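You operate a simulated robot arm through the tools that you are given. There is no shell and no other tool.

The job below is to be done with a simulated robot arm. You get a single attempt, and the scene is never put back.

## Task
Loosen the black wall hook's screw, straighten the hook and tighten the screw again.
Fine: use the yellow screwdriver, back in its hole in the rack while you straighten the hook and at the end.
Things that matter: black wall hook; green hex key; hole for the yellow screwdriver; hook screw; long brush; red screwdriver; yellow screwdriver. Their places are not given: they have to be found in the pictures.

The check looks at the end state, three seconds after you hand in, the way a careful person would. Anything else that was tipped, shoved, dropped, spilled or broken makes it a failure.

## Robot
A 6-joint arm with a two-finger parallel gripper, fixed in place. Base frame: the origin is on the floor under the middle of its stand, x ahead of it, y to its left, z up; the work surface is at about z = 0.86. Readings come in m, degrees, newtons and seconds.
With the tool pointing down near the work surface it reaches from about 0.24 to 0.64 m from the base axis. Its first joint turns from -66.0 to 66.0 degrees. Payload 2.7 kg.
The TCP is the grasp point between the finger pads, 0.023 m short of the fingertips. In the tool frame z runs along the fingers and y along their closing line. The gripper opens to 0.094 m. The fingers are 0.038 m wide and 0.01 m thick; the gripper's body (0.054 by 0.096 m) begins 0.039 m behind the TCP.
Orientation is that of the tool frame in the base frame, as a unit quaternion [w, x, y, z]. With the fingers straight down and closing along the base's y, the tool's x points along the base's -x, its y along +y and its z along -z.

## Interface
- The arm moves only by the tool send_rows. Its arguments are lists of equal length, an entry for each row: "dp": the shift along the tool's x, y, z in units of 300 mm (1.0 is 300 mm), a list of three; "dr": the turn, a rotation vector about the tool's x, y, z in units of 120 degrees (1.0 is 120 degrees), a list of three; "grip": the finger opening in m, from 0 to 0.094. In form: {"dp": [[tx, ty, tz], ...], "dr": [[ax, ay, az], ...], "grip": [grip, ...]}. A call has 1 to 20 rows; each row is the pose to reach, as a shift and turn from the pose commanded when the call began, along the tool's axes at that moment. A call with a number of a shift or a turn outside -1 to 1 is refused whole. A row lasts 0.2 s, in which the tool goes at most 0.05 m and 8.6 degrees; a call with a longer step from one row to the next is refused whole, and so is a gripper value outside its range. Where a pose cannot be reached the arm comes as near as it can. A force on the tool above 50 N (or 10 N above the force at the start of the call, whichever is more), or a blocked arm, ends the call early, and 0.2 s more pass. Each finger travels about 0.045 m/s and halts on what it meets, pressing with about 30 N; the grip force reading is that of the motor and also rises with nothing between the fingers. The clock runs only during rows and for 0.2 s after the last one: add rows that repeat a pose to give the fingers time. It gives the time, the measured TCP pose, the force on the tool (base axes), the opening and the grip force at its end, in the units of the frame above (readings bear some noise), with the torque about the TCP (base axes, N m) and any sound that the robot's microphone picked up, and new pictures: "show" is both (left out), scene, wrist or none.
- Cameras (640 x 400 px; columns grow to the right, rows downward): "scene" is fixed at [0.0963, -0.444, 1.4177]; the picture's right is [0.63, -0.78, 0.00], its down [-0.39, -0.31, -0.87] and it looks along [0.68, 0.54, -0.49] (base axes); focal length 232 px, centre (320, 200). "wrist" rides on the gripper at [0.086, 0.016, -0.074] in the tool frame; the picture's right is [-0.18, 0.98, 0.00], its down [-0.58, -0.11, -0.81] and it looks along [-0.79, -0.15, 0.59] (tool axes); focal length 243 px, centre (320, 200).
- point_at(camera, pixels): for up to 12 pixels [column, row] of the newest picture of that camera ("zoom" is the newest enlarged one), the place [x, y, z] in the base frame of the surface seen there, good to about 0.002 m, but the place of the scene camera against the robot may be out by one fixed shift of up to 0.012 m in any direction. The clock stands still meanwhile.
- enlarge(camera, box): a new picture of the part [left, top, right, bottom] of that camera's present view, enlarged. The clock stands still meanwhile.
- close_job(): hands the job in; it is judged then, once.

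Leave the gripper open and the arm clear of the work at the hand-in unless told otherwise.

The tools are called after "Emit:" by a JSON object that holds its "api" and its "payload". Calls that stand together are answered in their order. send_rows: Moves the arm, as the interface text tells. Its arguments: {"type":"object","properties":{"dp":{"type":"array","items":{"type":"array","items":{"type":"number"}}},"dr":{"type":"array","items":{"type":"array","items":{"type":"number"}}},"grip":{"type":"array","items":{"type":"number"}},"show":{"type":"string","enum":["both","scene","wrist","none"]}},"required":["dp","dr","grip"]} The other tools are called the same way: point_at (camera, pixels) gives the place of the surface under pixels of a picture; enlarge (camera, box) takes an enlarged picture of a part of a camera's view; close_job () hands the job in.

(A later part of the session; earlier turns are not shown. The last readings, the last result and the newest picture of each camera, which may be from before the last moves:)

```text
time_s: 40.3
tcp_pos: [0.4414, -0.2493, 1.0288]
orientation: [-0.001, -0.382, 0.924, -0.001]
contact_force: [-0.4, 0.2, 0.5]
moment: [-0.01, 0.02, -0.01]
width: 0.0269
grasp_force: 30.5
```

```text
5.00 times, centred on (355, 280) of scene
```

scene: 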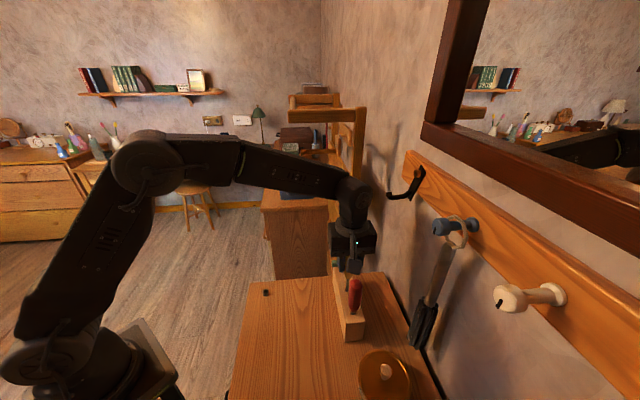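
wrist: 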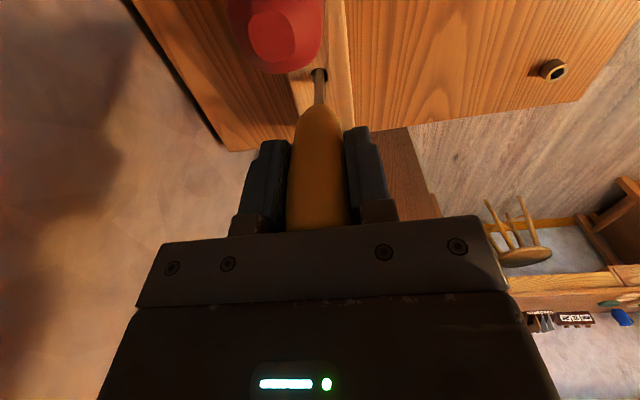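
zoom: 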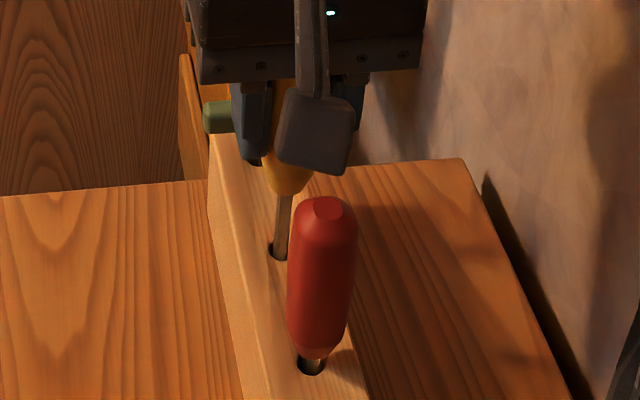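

The shaft is in the hole with no contact force. I lower another 29 mm to about z=1.000.

Emit:
{"api": "send_rows", "payload": {"dp": [[0, 0, 0.02], [0, 0, 0.04], [0, 0, 0.06], [0, 0, 0.08], [0, 0, 0.096], [0, 0, 0.096]], "dr": [[0, 0, 0], [0, 0, 0], [0, 0, 0], [0, 0, 0], [0, 0, 0], [0, 0, 0]], "grip": [0, 0, 0, 0, 0, 0]}}

Emit:
{"api": "enlarge", "payload": {"camera": "scene", "box": [320, 240, 390, 320]}}

```text
time_s: 41.7
tcp_pos: [0.4423, -0.2505, 1.0005]
orientation: [0.0, -0.381, 0.924, -0.002]
contact_force: [0.1, -0.4, 0.0]
moment: [0.03, 0.0, 0.0]
width: 0.0268
grasp_force: 29.0
```

scene: 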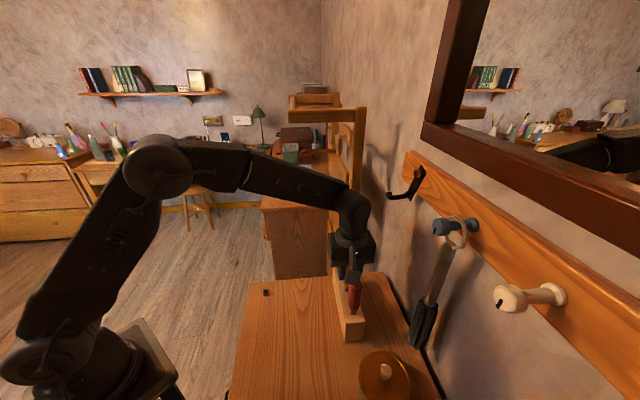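
wrist: 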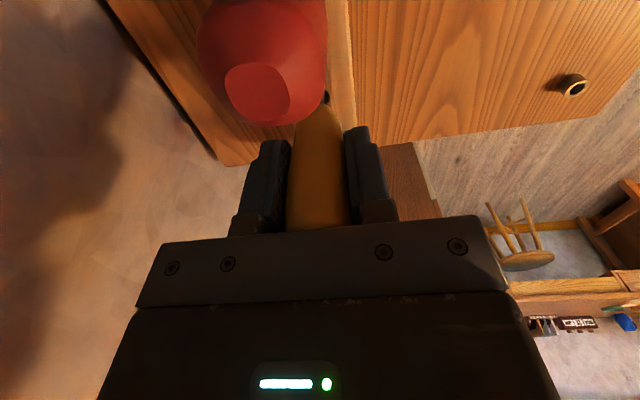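

```text
5.00 times, centred on (355, 280) of scene
```

zoom: 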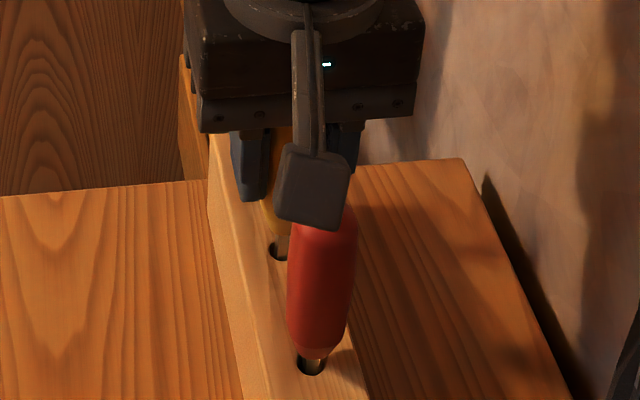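

No contact yet. I lower 5 mm more in small steps, watching the force.

Emit:
{"api": "send_rows", "payload": {"dp": [[0, 0, 0.006], [0, 0, 0.012], [0, 0, 0.017], [0, 0, 0.017]], "dr": [[0, 0, 0], [0, 0, 0], [0, 0, 0], [0, 0, 0]], "grip": [0, 0, 0, 0], "show": "none"}}

```text
time_s: 42.7
tcp_pos: [0.4409, -0.2489, 0.994]
orientation: [-0.001, -0.382, 0.924, -0.001]
contact_force: [0.1, 0.1, 0.2]
moment: [0.0, 0.0, 0.01]
width: 0.0267
grasp_force: 30.0
```

Still free; one more 2 mm, then I open the fingers gently to let it settle.

Emit:
{"api": "send_rows", "payload": {"dp": [[0, 0, 0.004], [0, 0, 0.007], [0, 0, 0.007], [0, 0, 0.007], [0, 0, 0.007], [0, 0, 0.007], [0, 0, 0.007], [0, 0, 0.007]], "dr": [[0, 0, 0], [0, 0, 0], [0, 0, 0], [0, 0, 0], [0, 0, 0], [0, 0, 0], [0, 0, 0], [0, 0, 0]], "grip": [0, 0, 0, 0.035, 0.05, 0.065, 0.08, 0.094]}}

```text
time_s: 44.5
tcp_pos: [0.4415, -0.2507, 0.9935]
orientation: [0.0, -0.382, 0.924, -0.001]
contact_force: [0.0, -0.3, 0.2]
moment: [0.03, 0.03, -0.02]
width: 0.0942
grasp_force: 0.1
```

scene: 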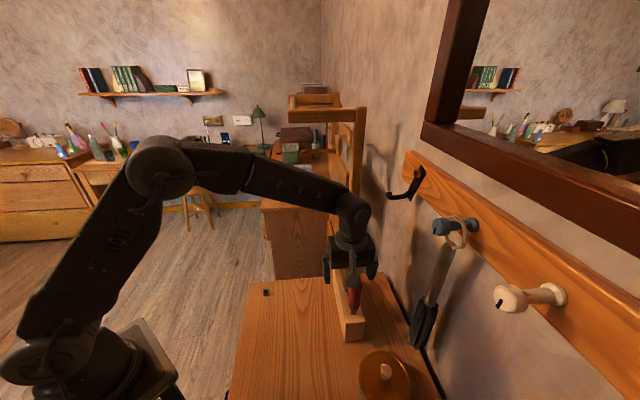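
wrist: 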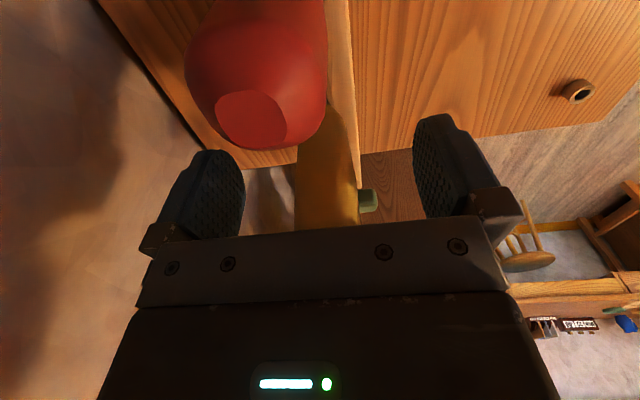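

Released. I rise straight up 0.15 m, and then look at the rack.

Emit:
{"api": "send_rows", "payload": {"dp": [[0, 0, -0.05], [0, 0, -0.12], [0, 0, -0.22], [0, 0, -0.34], [0, 0, -0.46], [0, 0, -0.5], [0, 0, -0.5]], "dr": [[0, 0, 0], [0, 0, 0], [0, 0, 0], [0, 0, 0], [0, 0, 0], [0, 0, 0], [0, 0, 0]], "grip": [0.094, 0.094, 0.094, 0.094, 0.094, 0.094, 0.094]}}

Emit:
{"api": "enlarge", "payload": {"camera": "scene", "box": [320, 240, 390, 320]}}

Emit:
{"api": "enlarge", "payload": {"camera": "wrist", "box": [278, 0, 374, 110]}}

```text
time_s: 46.1
tcp_pos: [0.4405, -0.2495, 1.1453]
orientation: [0.0, -0.382, 0.924, -0.001]
contact_force: [-0.7, 0.4, -0.1]
moment: [-0.01, -0.01, -0.02]
width: 0.0941
grasp_force: 0.1
```

scene: 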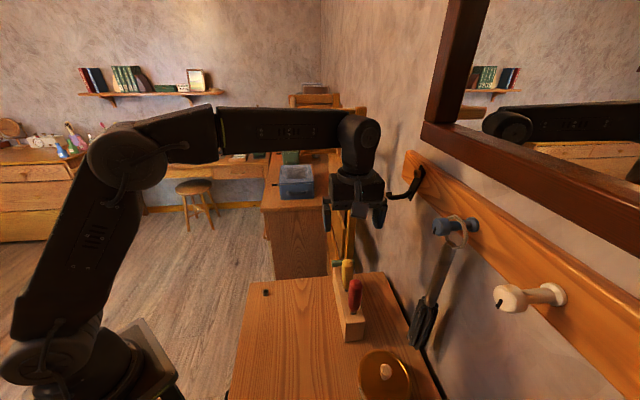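
wrist: 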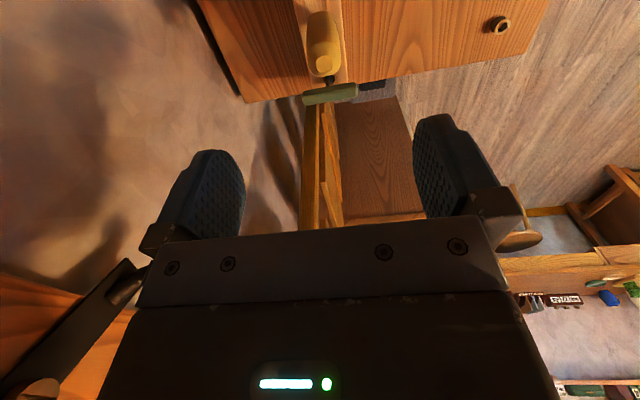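

```text
5.00 times, centred on (355, 280) of scene
```

zoom: 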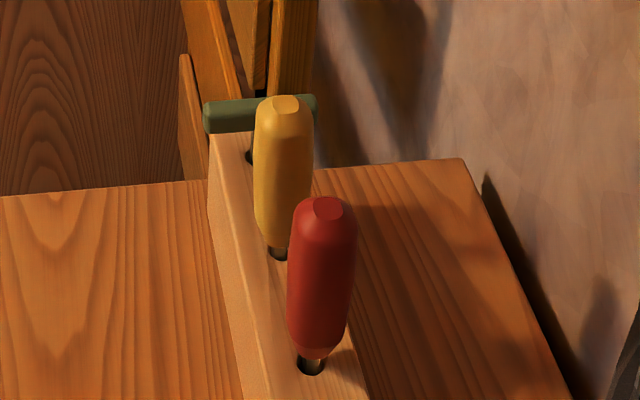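

```text
3.64 times, centred on (326, 55) of wrist
```

zoom: 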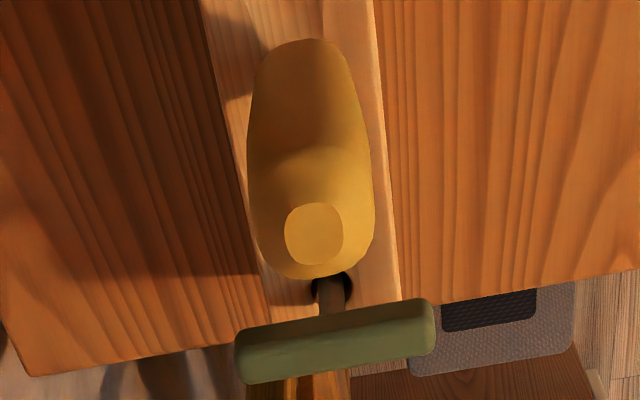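

The yellow screwdriver is back in its hole. I check its top height and the positions of the red handle and hex key.

Emit:
{"api": "point_at", "payload": {"camera": "wrist", "pixels": [[324.1, 64.6], [320, 64], [328, 65], [324, 58], [324, 72], [312, 45], [338, 45], [300, 98], [350, 90], [330, 92]]}}

Emit:
{"api": "point_at", "payload": {"camera": "scene", "pixels": [[355.8, 281.5], [355.8, 300], [349.3, 261], [349.3, 275], [333.5, 263], [341, 261.5], [334, 270], [363, 320], [352, 322], [417.2, 174.6], [389.5, 194.5], [410.4, 200]]}}

```text
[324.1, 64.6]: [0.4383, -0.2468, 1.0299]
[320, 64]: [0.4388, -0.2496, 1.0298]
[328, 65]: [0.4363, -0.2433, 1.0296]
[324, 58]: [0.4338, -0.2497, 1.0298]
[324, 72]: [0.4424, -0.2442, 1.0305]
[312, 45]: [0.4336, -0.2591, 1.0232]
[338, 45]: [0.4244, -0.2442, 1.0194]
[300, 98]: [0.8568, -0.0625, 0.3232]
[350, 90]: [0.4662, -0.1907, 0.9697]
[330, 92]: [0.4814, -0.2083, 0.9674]
```

```text
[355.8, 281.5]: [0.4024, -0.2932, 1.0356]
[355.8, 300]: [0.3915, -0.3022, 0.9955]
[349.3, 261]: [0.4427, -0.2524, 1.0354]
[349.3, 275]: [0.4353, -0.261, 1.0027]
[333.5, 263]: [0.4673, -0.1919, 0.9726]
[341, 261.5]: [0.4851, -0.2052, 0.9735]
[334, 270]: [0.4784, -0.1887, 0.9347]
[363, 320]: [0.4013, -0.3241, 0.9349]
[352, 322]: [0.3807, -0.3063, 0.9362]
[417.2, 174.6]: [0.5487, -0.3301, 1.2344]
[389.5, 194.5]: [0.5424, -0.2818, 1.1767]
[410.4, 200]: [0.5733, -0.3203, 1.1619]
```

Everything in the rack is in place (yellow top at z≈1.030 as at the start). Now to the hook: I back away from the wall, rise and pitch the empty gripper to face the wall, as before.

Emit:
{"api": "send_rows", "payload": {"dp": [[-0.0145, 0.0433, -0.0305], [-0.0289, 0.0867, -0.061], [-0.0434, 0.13, -0.0915], [-0.0578, 0.1733, -0.122], [-0.0723, 0.2167, -0.1525], [-0.0867, 0.26, -0.183], [-0.0867, 0.26, -0.183], [-0.0867, 0.26, -0.183], [-0.0867, 0.26, -0.183], [-0.0867, 0.26, -0.183], [-0.0867, 0.26, -0.183], [-0.0867, 0.26, -0.183], [-0.0867, 0.26, -0.183], [-0.0867, 0.26, -0.183]], "dr": [[0.03, 0, 0], [0.09, 0, 0], [0.15, 0, 0], [0.21, 0, 0], [0.27, 0, 0], [0.33, 0, 0], [0.39, 0, 0], [0.45, 0, 0], [0.51, 0, 0], [0.57, 0, 0], [0.63, 0, 0], [0.69, 0, 0], [0.75, 0, 0], [0.75, 0, 0]], "grip": [0.094, 0.094, 0.094, 0.094, 0.094, 0.094, 0.094, 0.094, 0.094, 0.094, 0.094, 0.094, 0.094, 0.094]}}

```text
time_s: 49.1
tcp_pos: [0.4054, -0.1747, 1.1965]
orientation: [-0.27, 0.27, -0.652, 0.655]
contact_force: [-0.2, 0.1, -0.1]
moment: [0.01, -0.03, 0.0]
width: 0.094
grasp_force: 0.0
```

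scene: 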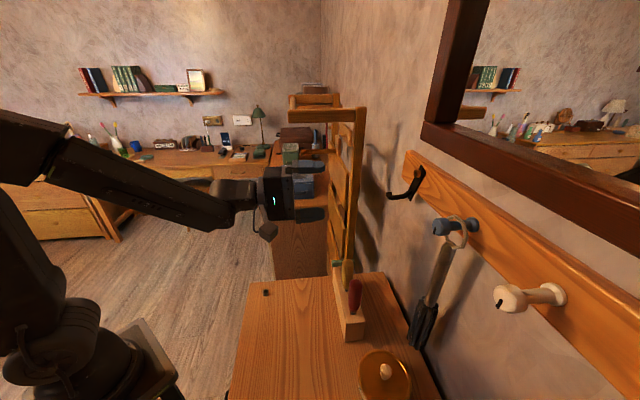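
wrist: 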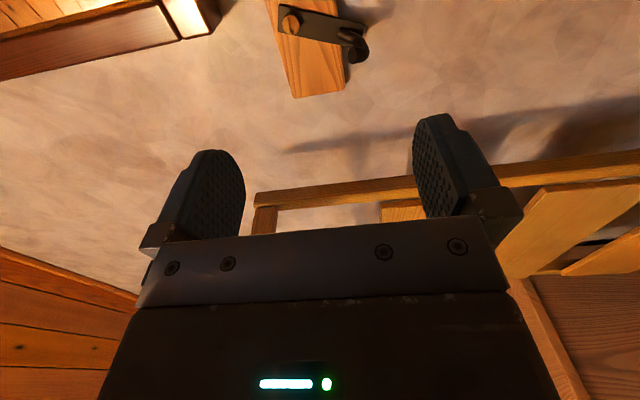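

The gripper faces the wall and the hook is in the wrist view. I zoom in to measure the plate's tilt before straightening.

Emit:
{"api": "enlarge", "payload": {"camera": "wrist", "box": [268, 0, 380, 70]}}

```text
5.71 times, centred on (324, 35) of wrist
```

zoom: 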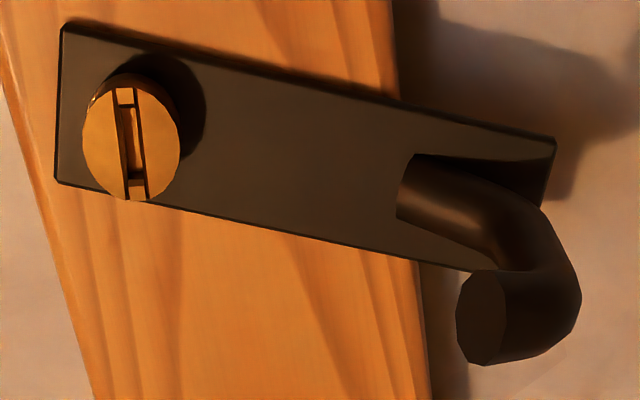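

I sample points along both long plate edges, the rail's lower edge and the hook tip.

Emit:
{"api": "point_at", "payload": {"camera": "zoom", "pixels": [[75, 36], [200, 64], [300, 88], [400, 110], [540, 142], [66, 178], [200, 208], [300, 230], [380, 247], [455, 262], [485, 315], [485, 330]]}}

Emit:
{"api": "point_at", "payload": {"camera": "zoom", "pixels": [[100, 115], [165, 115], [115, 180], [160, 165], [150, 95], [545, 170], [420, 190], [450, 210], [560, 250], [410, 350], [390, 60], [20, 80]]}}

```text
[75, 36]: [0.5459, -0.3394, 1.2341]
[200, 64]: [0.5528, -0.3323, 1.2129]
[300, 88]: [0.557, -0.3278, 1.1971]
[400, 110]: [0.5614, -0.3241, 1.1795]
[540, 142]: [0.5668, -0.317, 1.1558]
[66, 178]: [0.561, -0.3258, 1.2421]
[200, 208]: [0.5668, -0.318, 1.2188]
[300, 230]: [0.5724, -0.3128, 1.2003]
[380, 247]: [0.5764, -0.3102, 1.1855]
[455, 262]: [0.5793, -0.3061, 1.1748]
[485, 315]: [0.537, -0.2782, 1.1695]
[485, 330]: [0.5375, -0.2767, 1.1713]
```

```text
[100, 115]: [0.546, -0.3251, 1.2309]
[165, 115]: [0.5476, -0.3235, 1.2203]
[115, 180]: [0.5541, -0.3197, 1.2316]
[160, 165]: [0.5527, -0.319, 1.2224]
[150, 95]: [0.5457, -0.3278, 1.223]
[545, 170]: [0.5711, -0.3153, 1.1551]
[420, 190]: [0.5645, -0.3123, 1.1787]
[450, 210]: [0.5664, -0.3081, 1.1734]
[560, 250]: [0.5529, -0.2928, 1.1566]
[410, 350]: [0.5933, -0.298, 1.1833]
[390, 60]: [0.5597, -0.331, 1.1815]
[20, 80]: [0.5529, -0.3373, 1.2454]
```

The plate tilts 21.5° (bottom toward +s); the screw is at s≈0.161, z≈1.2265 and the hook's rod is 60 mm below it. I roll the gripper −90° so the fingers close horizontally along the wall, and centre it at s=0.161, z=1.165, still well back.

Emit:
{"api": "send_rows", "payload": {"dp": [[0.001, 0.01, 0], [0.002, 0.02, 0], [0.003, 0.03, 0], [0.004, 0.04, 0], [0.005, 0.05, 0], [0.006, 0.06, 0], [0.0067, 0.07, 0], [0.0067, 0.08, 0], [0.0067, 0.09, 0], [0.0067, 0.1, 0], [0.0067, 0.105, 0], [0.0067, 0.105, 0], [0.0067, 0.105, 0]], "dr": [[0, 0, -0.0625], [0, 0, -0.125], [0, 0, -0.1875], [0, 0, -0.25], [0, 0, -0.3125], [0, 0, -0.375], [0, 0, -0.4375], [0, 0, -0.5], [0, 0, -0.5625], [0, 0, -0.625], [0, 0, -0.6875], [0, 0, -0.75], [0, 0, -0.75]], "grip": [0.094, 0.094, 0.094, 0.094, 0.094, 0.094, 0.094, 0.094, 0.094, 0.094, 0.094, 0.094, 0.094]}}

```text
time_s: 51.9
tcp_pos: [0.4041, -0.1775, 1.1653]
orientation: [0.273, 0.653, -0.269, 0.653]
contact_force: [0.6, -1.1, 0.1]
moment: [-0.01, -0.03, -0.01]
width: 0.0942
grasp_force: 0.0
```

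scene: 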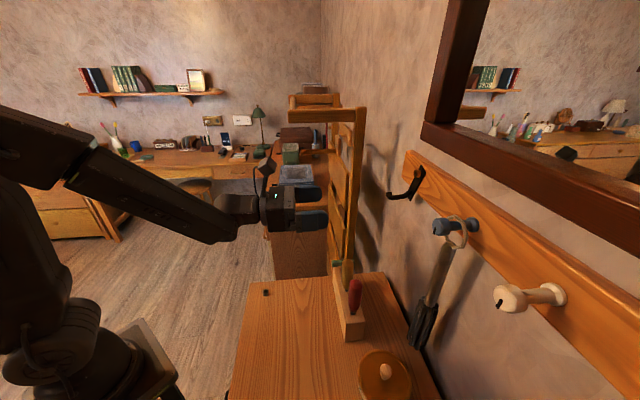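
wrist: 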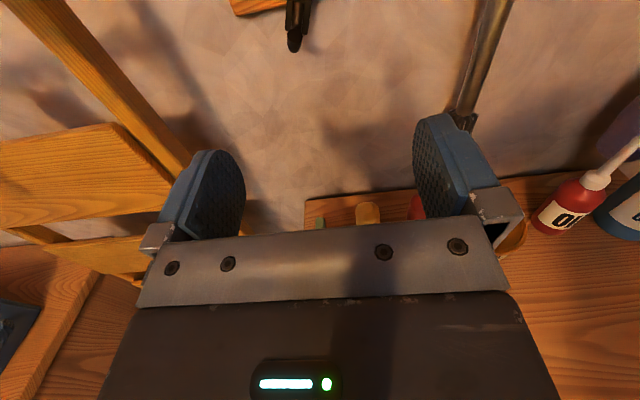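

Aligned (s=0.160, z=1.165). I move forward 120 mm toward the hook with fingers open and look.

Emit:
{"api": "send_rows", "payload": {"dp": [[0, -0.001, 0.08], [0, -0.002, 0.16], [0, -0.0027, 0.24], [0, -0.0027, 0.32], [0, -0.0027, 0.4], [0, -0.0027, 0.4]], "dr": [[0, 0, 0], [0, 0, 0], [0, 0, 0], [0, 0, 0], [0, 0, 0], [0, 0, 0]], "grip": [0.094, 0.094, 0.094, 0.094, 0.094, 0.094]}}

```text
time_s: 53.3
tcp_pos: [0.4881, -0.2618, 1.1657]
orientation: [0.273, 0.652, -0.271, 0.653]
contact_force: [0.3, 0.7, 0.8]
moment: [-0.03, -0.01, 0.02]
width: 0.094
grasp_force: 0.1
```

scene: 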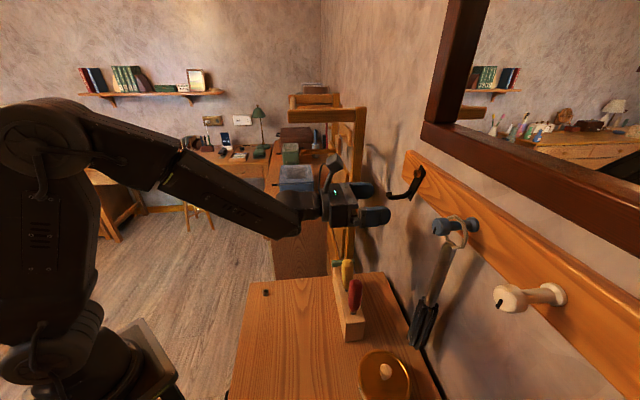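
wrist: 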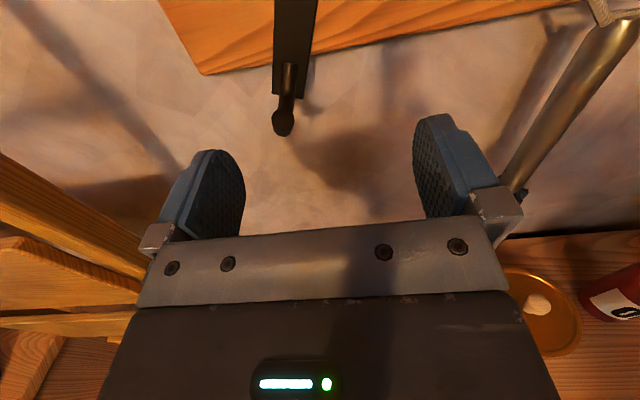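

The hook tip (283,125) lies between the open fingers. I advance another 55 mm so that the fingers straddle the hook's rod (fingertips stay ~18 mm off the plate).

Emit:
{"api": "send_rows", "payload": {"dp": [[0, 0, 0.05], [0, 0, 0.1], [0, 0, 0.15], [0, 0, 0.183], [0, 0, 0.183]], "dr": [[0, 0, 0], [0, 0, 0], [0, 0, 0], [0, 0, 0], [0, 0, 0]], "grip": [0.094, 0.094, 0.094, 0.094, 0.094]}}

Emit:
{"api": "enlarge", "payload": {"camera": "scene", "box": [340, 130, 460, 230]}}

```text
time_s: 54.5
tcp_pos: [0.528, -0.2988, 1.1663]
orientation: [0.273, 0.653, -0.269, 0.654]
contact_force: [0.1, 0.2, -0.4]
moment: [-0.03, 0.02, 0.0]
width: 0.0939
grasp_force: 0.1
```

scene: 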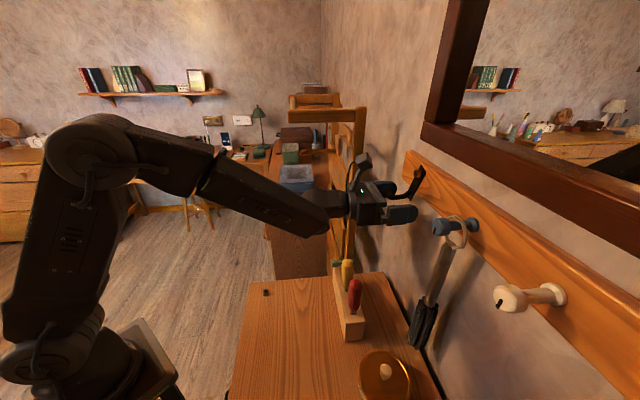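
wrist: 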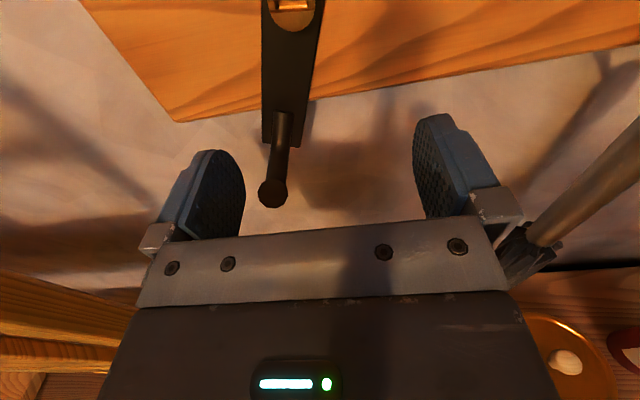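

```text
4.00 times, centred on (400, 180) of scene
```

zoom: 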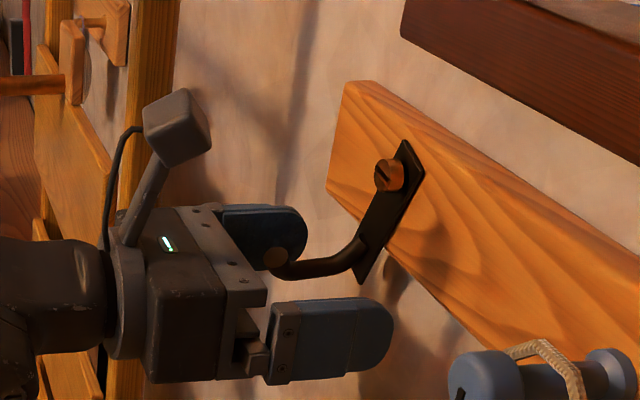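

Fingers straddle the rod. I close in steps: first to 0.045, where the +s finger should begin to push the rod.

Emit:
{"api": "send_rows", "payload": {"dp": [[0, 0, 0], [0, 0, 0], [0, 0, 0], [0, 0, 0], [0, 0, 0], [0, 0, 0]], "dr": [[0, 0, 0], [0, 0, 0], [0, 0, 0], [0, 0, 0], [0, 0, 0], [0, 0, 0]], "grip": [0.08, 0.066, 0.054, 0.048, 0.044, 0.044]}}

Emit:
{"api": "enlarge", "payload": {"camera": "scene", "box": [340, 130, 460, 230]}}

```text
time_s: 55.9
tcp_pos: [0.5267, -0.3, 1.1668]
orientation: [0.272, 0.653, -0.27, 0.654]
contact_force: [-0.2, 0.0, -0.9]
moment: [-0.04, 0.0, -0.01]
width: 0.044
grasp_force: 0.0
```

scene: 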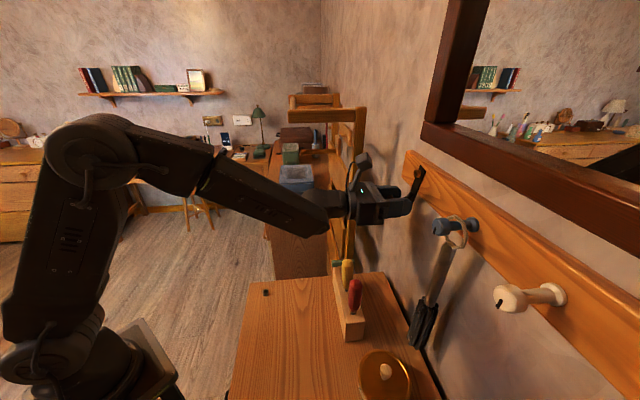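
wrist: 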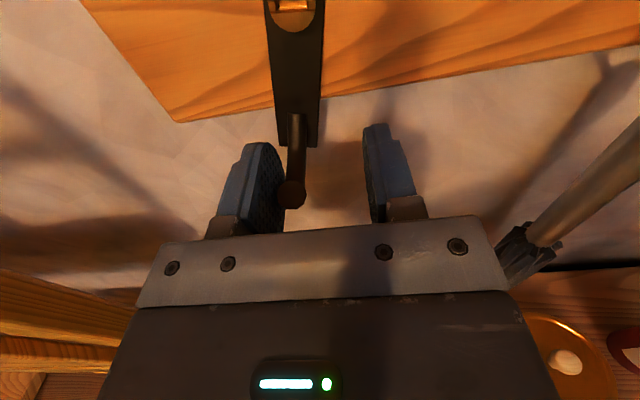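

```text
4.00 times, centred on (400, 180) of scene
```

zoom: 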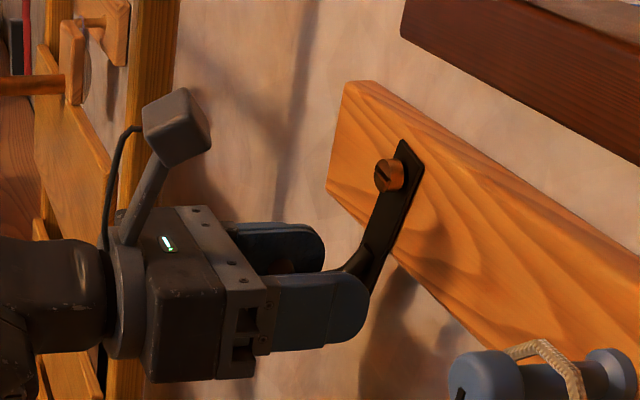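

The hook swings freely with the finger (rod now at (291,190) in the wrist view). I keep closing until both fingers meet the rod.

Emit:
{"api": "send_rows", "payload": {"dp": [[0, 0, 0], [0, 0, 0], [0, 0, 0], [0, 0, 0], [0, 0, 0], [0, 0, 0], [0, 0, 0]], "dr": [[0, 0, 0], [0, 0, 0], [0, 0, 0], [0, 0, 0], [0, 0, 0], [0, 0, 0], [0, 0, 0]], "grip": [0.036, 0.03, 0.024, 0.018, 0.012, 0.008, 0.008]}}

Emit:
{"api": "enlarge", "payload": {"camera": "scene", "box": [340, 130, 460, 230]}}

Emit:
{"api": "enlarge", "payload": {"camera": "wrist", "box": [230, 0, 390, 200]}}

```text
time_s: 57.5
tcp_pos: [0.5267, -0.2992, 1.1662]
orientation: [0.274, 0.652, -0.27, 0.654]
contact_force: [-1.0, -0.1, -0.1]
moment: [-0.01, -0.05, 0.06]
width: 0.0125
grasp_force: 45.2
```

scene: 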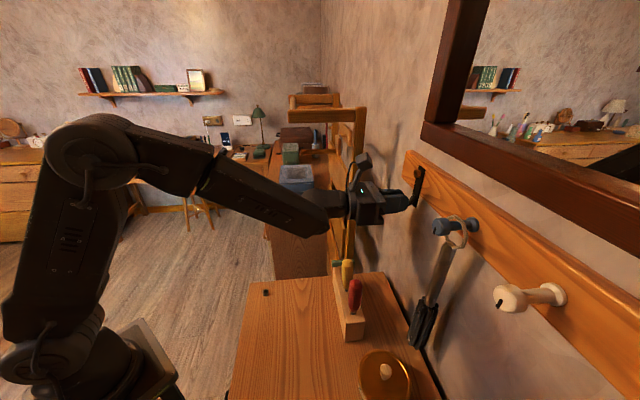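
wrist: 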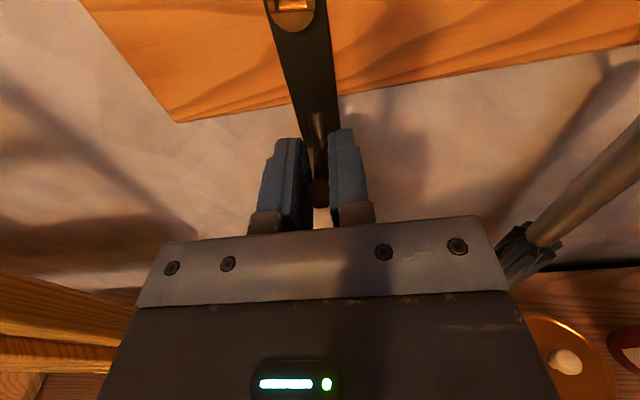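

```text
4.00 times, centred on (400, 180) of scene
```

zoom: 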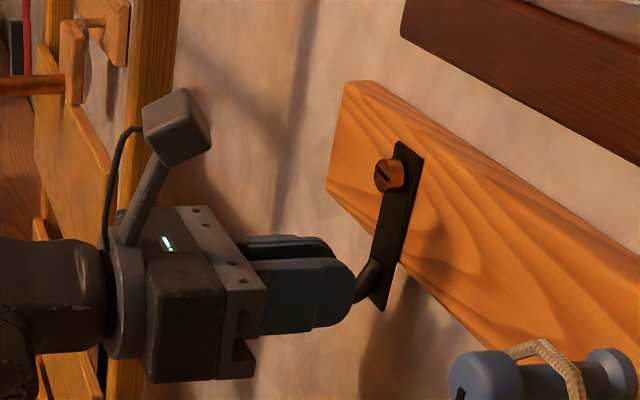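

```text
2.00 times, centred on (310, 100) of wrist
```

zoom: 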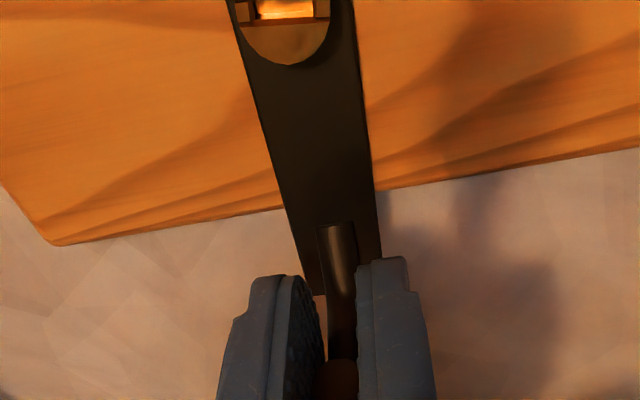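

Both fingers hold the rod (opening 0.0125). I measure the plate's edges for tilt now.

Emit:
{"api": "point_at", "payload": {"camera": "zoom", "pixels": [[250, 60], [266, 120], [282, 180], [297, 240], [303, 270], [355, 60], [362, 120], [369, 180], [374, 220], [377, 245], [270, 50], [310, 50]]}}

Emit:
{"api": "enlarge", "payload": {"camera": "scene", "box": [396, 160, 430, 212]}}

```text
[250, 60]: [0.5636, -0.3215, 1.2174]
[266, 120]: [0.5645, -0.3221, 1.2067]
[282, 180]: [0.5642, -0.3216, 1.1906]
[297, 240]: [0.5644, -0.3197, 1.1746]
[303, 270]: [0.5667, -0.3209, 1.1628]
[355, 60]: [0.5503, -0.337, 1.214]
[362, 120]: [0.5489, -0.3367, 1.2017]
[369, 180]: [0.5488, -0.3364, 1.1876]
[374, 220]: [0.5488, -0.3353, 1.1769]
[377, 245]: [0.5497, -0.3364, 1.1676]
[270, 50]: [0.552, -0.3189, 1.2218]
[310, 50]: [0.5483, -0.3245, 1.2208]
```

```text
7.69 times, centred on (413, 186) of scene
```

zoom: 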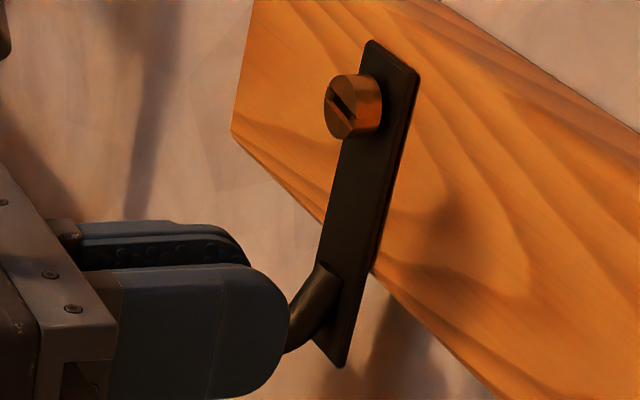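

Plate tilt is now only about 1.4° (still bottom toward +s). I shift the held rod 1.7 mm toward −s, to be plumb.

Emit:
{"api": "send_rows", "payload": {"dp": [[0, 0.003, 0], [0, 0.0057, 0], [0, 0.0057, 0], [0, 0.0057, 0]], "dr": [[0, 0, 0], [0, 0, 0], [0, 0, 0], [0, 0, 0]], "grip": [0.008, 0.008, 0.008, 0.008]}}

Emit:
{"api": "enlarge", "payload": {"camera": "wrist", "box": [230, 0, 390, 200]}}

Emit:
{"api": "point_at", "payload": {"camera": "zoom", "pixels": [[255, 60], [270, 120], [286, 180], [301, 240], [306, 265], [358, 60], [366, 120], [373, 180], [378, 220], [381, 245], [290, 150], [340, 150]]}}

```text
time_s: 58.5
tcp_pos: [0.5265, -0.2999, 1.1666]
orientation: [0.273, 0.653, -0.27, 0.653]
contact_force: [-2.1, 9.2, 0.2]
moment: [-0.17, 0.15, -0.01]
width: 0.0125
grasp_force: 44.7
```

scene: 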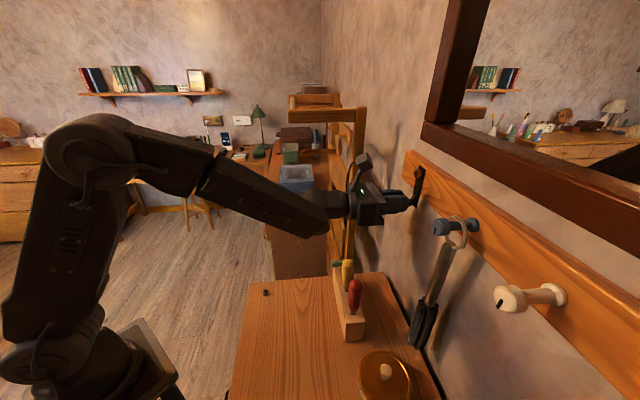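
wrist: 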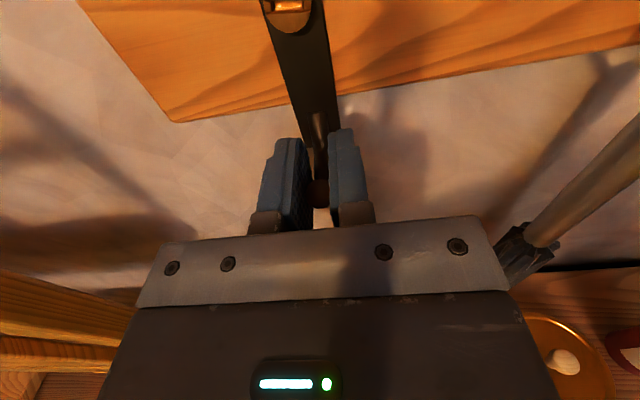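

```text
2.00 times, centred on (310, 100) of wrist
```

zoom: 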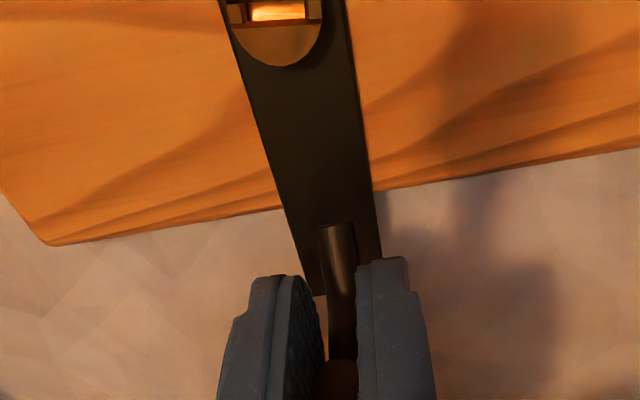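

```text
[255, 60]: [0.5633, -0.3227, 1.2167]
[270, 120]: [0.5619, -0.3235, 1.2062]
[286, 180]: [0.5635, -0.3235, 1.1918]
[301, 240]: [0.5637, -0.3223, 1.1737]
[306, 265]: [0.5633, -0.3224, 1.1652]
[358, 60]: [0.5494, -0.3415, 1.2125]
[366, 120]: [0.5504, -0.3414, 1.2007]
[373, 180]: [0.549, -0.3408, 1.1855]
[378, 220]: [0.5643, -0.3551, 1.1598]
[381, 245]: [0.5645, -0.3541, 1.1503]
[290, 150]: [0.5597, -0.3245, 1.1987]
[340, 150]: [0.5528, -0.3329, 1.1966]
```

The tilt is now below about 1°. I push a further ~1.5 mm toward −s to take out the remainder, since the loosened hook still has some friction (≈5 N at the rod).

Emit:
{"api": "send_rows", "payload": {"dp": [[0, 0.0025, 0], [0, 0.005, 0], [0, 0.005, 0], [0, 0.005, 0]], "dr": [[0, 0, 0], [0, 0, 0], [0, 0, 0], [0, 0, 0]], "grip": [0.008, 0.008, 0.008, 0.008]}}

Emit:
{"api": "enlarge", "payload": {"camera": "wrist", "box": [230, 0, 390, 200]}}

Emit:
{"api": "point_at", "payload": {"camera": "zoom", "pixels": [[255, 60], [270, 120], [286, 180], [301, 240], [306, 265], [352, 60], [360, 120], [367, 180], [372, 220], [375, 245], [290, 150], [340, 150]]}}

```text
time_s: 59.5
tcp_pos: [0.5253, -0.3009, 1.1669]
orientation: [0.272, 0.653, -0.269, 0.654]
contact_force: [-0.5, 7.6, -2.1]
moment: [-0.25, 0.15, -0.14]
width: 0.0126
grasp_force: 45.5
```

scene: 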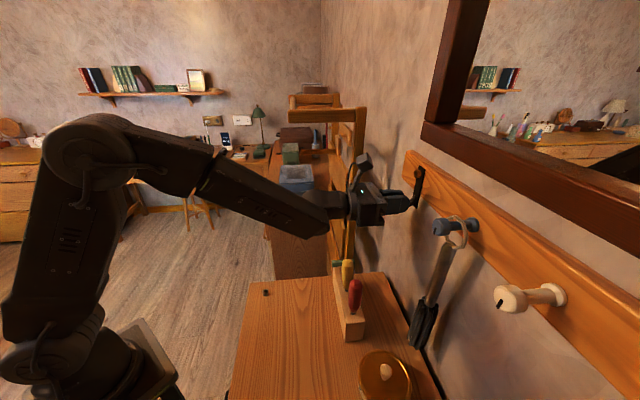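
wrist: 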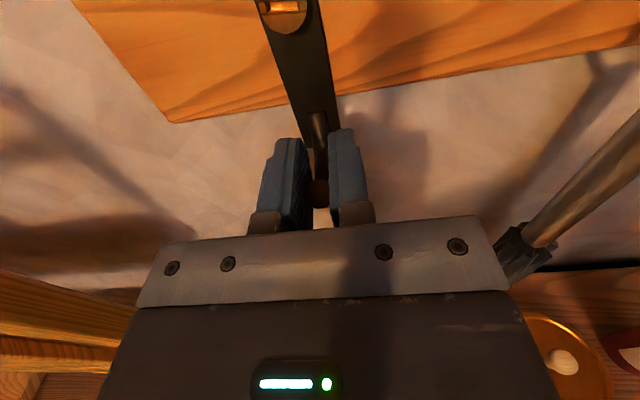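

```text
2.00 times, centred on (310, 100) of wrist
```

zoom: 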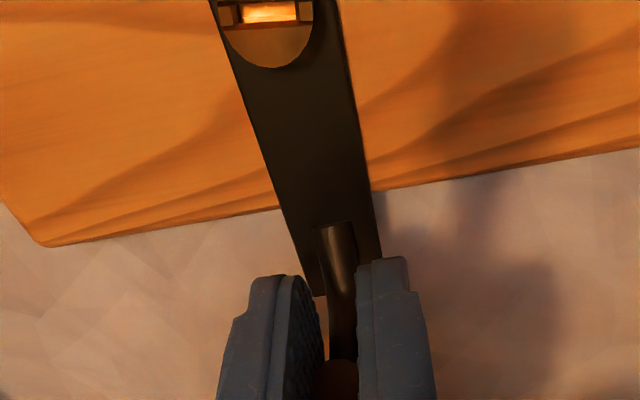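

```text
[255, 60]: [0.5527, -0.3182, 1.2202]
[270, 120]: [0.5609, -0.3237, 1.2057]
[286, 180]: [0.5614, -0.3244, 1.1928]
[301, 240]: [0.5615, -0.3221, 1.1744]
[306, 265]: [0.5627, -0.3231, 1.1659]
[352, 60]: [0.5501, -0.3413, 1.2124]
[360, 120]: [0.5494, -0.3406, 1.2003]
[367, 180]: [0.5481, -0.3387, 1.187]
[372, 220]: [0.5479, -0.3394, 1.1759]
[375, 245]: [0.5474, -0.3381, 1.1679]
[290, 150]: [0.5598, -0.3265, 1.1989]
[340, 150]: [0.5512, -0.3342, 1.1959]
```

I check the plate's verticality with the scene camera: vertical lines must point toward the nadir point (320, 612) there.

Emit:
{"api": "enlarge", "payload": {"camera": "scene", "box": [401, 158, 433, 210]}}

```text
7.69 times, centred on (417, 184) of scene
```

zoom: 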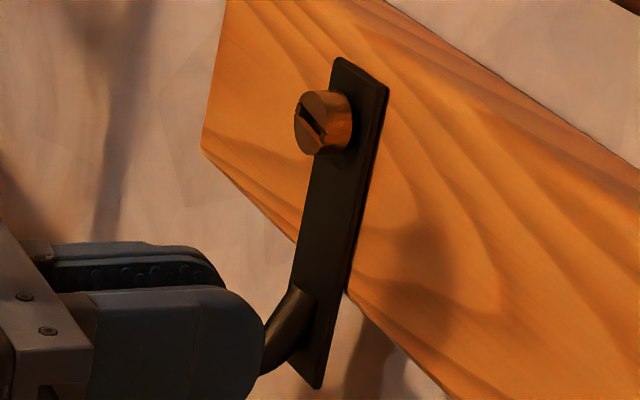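

That suggests a slight overshoot (≈ −1 to −2°). I verify with a closer wrist view of the plate edges.

Emit:
{"api": "enlarge", "payload": {"camera": "wrist", "box": [225, 0, 385, 100]}}

```text
4.00 times, centred on (305, 50) of wrist
```

zoom: 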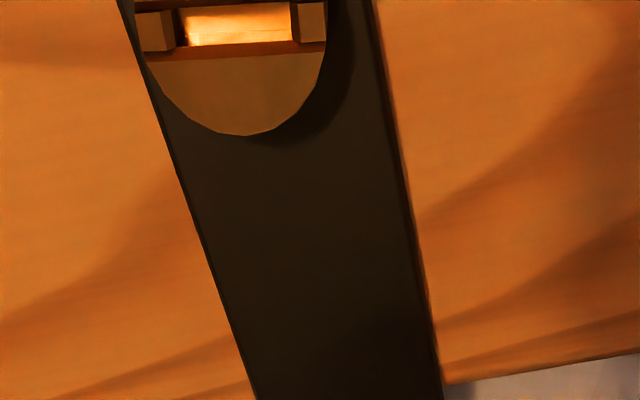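

I sample points at a fixed inset along both plate edges.

Emit:
{"api": "point_at", "payload": {"camera": "zoom", "pixels": [[163, 100], [176, 140], [189, 180], [205, 230], [222, 280], [256, 385], [379, 100], [387, 140], [394, 180], [404, 230], [413, 280], [430, 370]]}}

Emit:
{"api": "point_at", "payload": {"camera": "zoom", "pixels": [[163, 100], [176, 140], [189, 180], [205, 230], [222, 280], [256, 385], [379, 100], [387, 140], [394, 180], [404, 230], [413, 280], [430, 370]]}}

```text
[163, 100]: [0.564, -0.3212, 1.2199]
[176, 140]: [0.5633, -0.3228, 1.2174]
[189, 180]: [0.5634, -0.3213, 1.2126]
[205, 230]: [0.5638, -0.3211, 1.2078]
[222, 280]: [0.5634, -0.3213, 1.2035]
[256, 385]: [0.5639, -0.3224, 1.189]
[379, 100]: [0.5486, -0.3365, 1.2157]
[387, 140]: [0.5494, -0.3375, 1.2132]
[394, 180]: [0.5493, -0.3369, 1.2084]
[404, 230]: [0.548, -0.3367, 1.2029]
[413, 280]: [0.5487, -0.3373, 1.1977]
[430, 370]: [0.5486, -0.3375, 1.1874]
```

```text
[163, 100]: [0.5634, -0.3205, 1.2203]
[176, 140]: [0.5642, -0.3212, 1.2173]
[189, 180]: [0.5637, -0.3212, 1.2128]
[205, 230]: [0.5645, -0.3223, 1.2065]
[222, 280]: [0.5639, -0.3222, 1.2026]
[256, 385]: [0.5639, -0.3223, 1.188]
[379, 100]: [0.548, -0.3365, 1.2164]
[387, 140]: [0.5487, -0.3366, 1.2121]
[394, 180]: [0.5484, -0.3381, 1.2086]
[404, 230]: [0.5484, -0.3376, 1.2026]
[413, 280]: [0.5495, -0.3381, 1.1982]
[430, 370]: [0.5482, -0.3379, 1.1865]
```

Current tilt is about −1.5° (slightly overshot). I shift back by a commanded 2.2 mm toward +s (most of it just relaxes the flex), and re-measure.

Emit:
{"api": "send_rows", "payload": {"dp": [[0, -0.0035, 0], [0, -0.0073, 0], [0, -0.0073, 0], [0, -0.0073, 0]], "dr": [[0, 0, 0], [0, 0, 0], [0, 0, 0], [0, 0, 0]], "grip": [0.008, 0.008, 0.008, 0.008], "show": "wrist"}}

Emit:
{"api": "enlarge", "payload": {"camera": "wrist", "box": [225, 0, 385, 100]}}

```text
time_s: 60.5
tcp_pos: [0.5268, -0.3009, 1.167]
orientation: [0.273, 0.652, -0.271, 0.653]
contact_force: [-0.8, -3.6, -3.4]
moment: [0.41, 0.22, 0.02]
width: 0.0126
grasp_force: 44.6
```

wrist: 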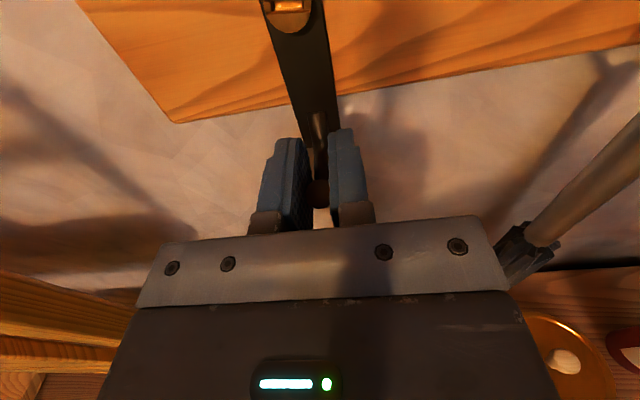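

```text
4.00 times, centred on (305, 50) of wrist
```

zoom: 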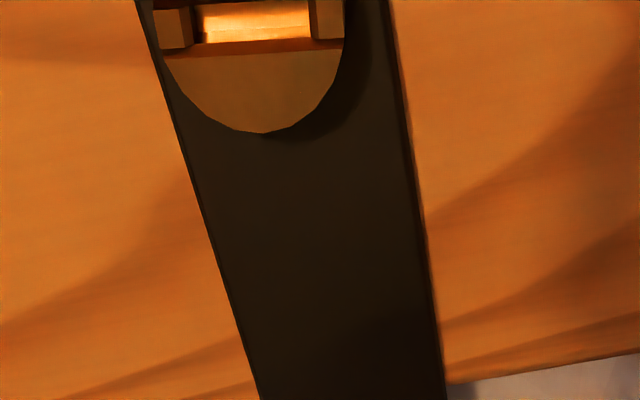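

I sample the edges again at a fixed inset.

Emit:
{"api": "point_at", "payload": {"camera": "zoom", "pixels": [[177, 100], [189, 140], [201, 180], [216, 230], [231, 280], [262, 385], [395, 100], [401, 140], [406, 180], [413, 230], [420, 280], [432, 370]]}}

Emit:
{"api": "point_at", "payload": {"camera": "zoom", "pixels": [[177, 100], [189, 140], [201, 180], [216, 230], [231, 280], [262, 385], [395, 100], [401, 140], [406, 180], [413, 230], [420, 280], [432, 370]]}}

Emit:
{"api": "enlarge", "payload": {"camera": "scene", "box": [401, 158, 433, 210]}}

```text
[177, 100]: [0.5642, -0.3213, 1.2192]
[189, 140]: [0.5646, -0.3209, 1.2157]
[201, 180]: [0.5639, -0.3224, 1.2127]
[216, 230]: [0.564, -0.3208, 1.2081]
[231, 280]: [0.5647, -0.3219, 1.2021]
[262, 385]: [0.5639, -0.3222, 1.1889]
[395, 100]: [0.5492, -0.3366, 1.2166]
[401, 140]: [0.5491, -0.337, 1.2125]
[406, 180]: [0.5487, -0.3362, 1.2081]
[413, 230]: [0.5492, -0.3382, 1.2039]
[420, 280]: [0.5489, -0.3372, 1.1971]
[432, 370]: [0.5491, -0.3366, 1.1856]
```

```text
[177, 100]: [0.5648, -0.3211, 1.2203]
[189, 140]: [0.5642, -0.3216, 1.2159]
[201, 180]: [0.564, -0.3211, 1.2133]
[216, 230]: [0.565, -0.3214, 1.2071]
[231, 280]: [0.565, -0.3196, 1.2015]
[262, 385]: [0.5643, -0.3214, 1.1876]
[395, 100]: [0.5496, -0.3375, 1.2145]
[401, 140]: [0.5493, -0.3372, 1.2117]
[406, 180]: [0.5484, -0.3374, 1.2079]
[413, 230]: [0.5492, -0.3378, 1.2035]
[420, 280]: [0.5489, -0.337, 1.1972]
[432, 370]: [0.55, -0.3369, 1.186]
```

```text
7.69 times, centred on (417, 184) of scene
```

zoom: 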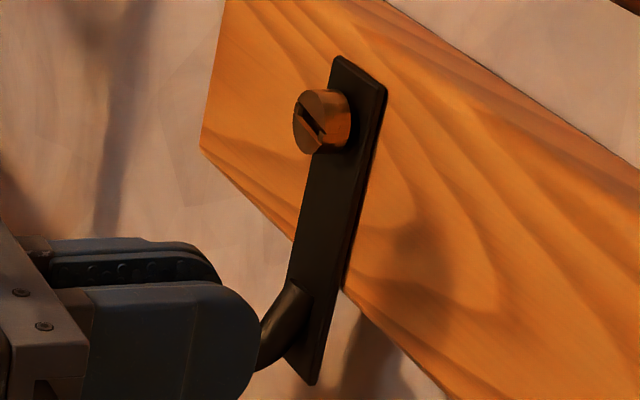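

The plate is now vertical within about 0.5°. I open the fingers and check that the hook stays.

Emit:
{"api": "send_rows", "payload": {"dp": [[0, 0.001, 0], [0, 0.001, 0], [0, 0.001, 0], [0, 0.001, 0], [0, 0.001, 0], [0, 0.001, 0], [0, 0.001, 0]], "dr": [[0, 0, 0], [0, 0, 0], [0, 0, 0], [0, 0, 0], [0, 0, 0], [0, 0, 0], [0, 0, 0]], "grip": [0.02, 0.035, 0.05, 0.065, 0.08, 0.094, 0.094]}}

Emit:
{"api": "enlarge", "payload": {"camera": "scene", "box": [401, 158, 433, 210]}}

```text
time_s: 62.1
tcp_pos: [0.5261, -0.2995, 1.1653]
orientation: [0.271, 0.653, -0.27, 0.654]
contact_force: [-0.1, 0.1, 0.3]
moment: [0.03, -0.01, -0.01]
width: 0.0941
grasp_force: 0.0
```

scene: 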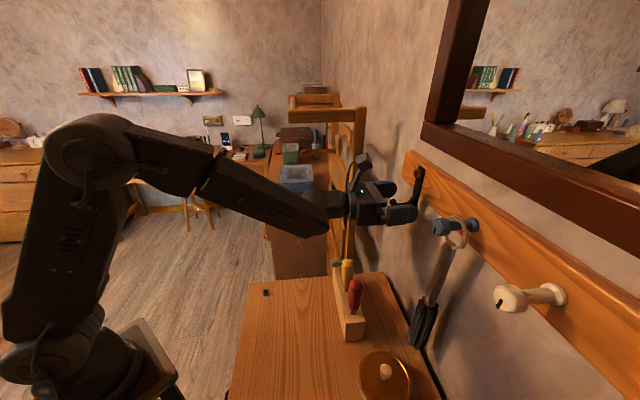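
wrist: 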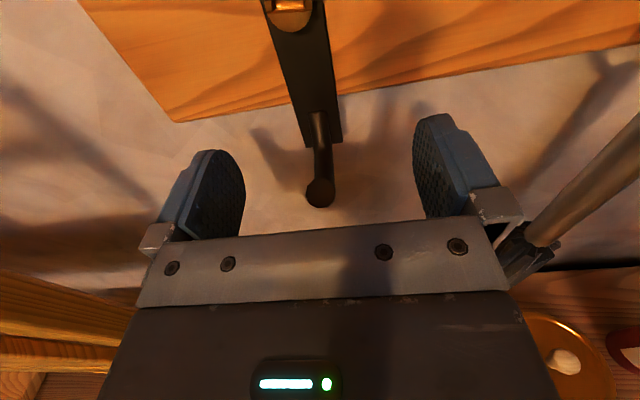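

```text
7.69 times, centred on (417, 184) of scene
```

zoom: 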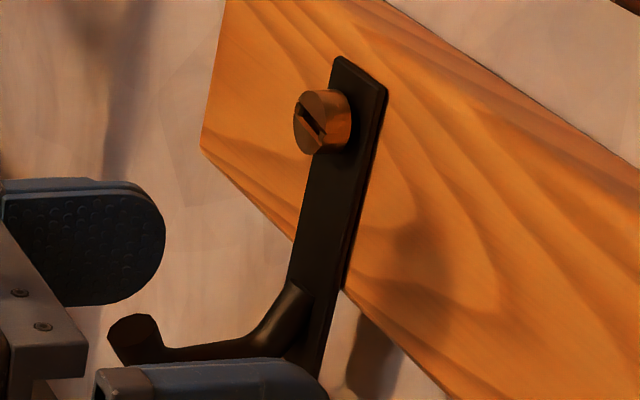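

The hook stays put. I retreat straight back 0.17 m.

Emit:
{"api": "send_rows", "payload": {"dp": [[0, 0, -0.05], [0, 0, -0.12], [0, 0, -0.22], [0, 0, -0.32], [0, 0, -0.42], [0, 0, -0.52], [0, 0, -0.567], [0, 0, -0.567]], "dr": [[0, 0, 0], [0, 0, 0], [0, 0, 0], [0, 0, 0], [0, 0, 0], [0, 0, 0], [0, 0, 0], [0, 0, 0]], "grip": [0.094, 0.094, 0.094, 0.094, 0.094, 0.094, 0.094, 0.094]}}

Emit:
{"api": "enlarge", "payload": {"camera": "scene", "box": [385, 155, 441, 211]}}

```text
time_s: 63.9
tcp_pos: [0.4067, -0.1793, 1.166]
orientation: [0.272, 0.652, -0.27, 0.654]
contact_force: [0.2, 0.3, -0.8]
moment: [0.03, 0.0, 0.01]
width: 0.0941
grasp_force: 0.0
```

scene: 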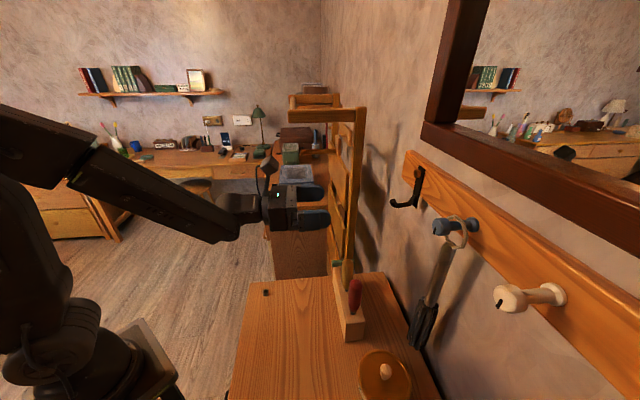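
wrist: 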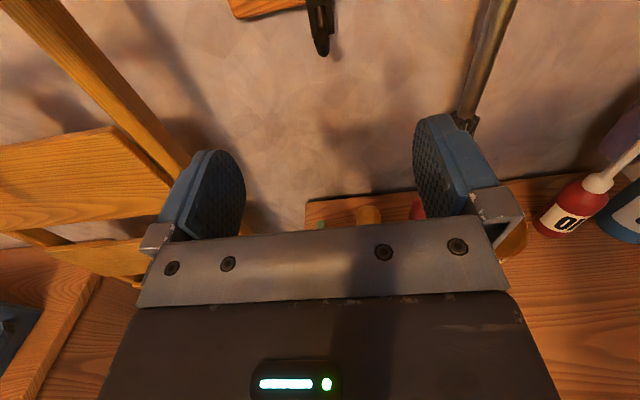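

```text
7.14 times, centred on (413, 183) of scene
```

zoom: 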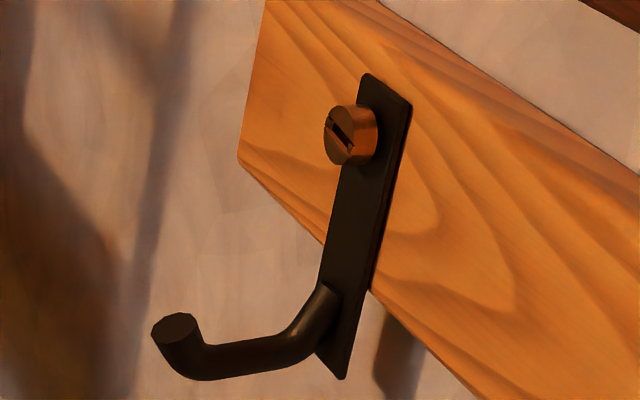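

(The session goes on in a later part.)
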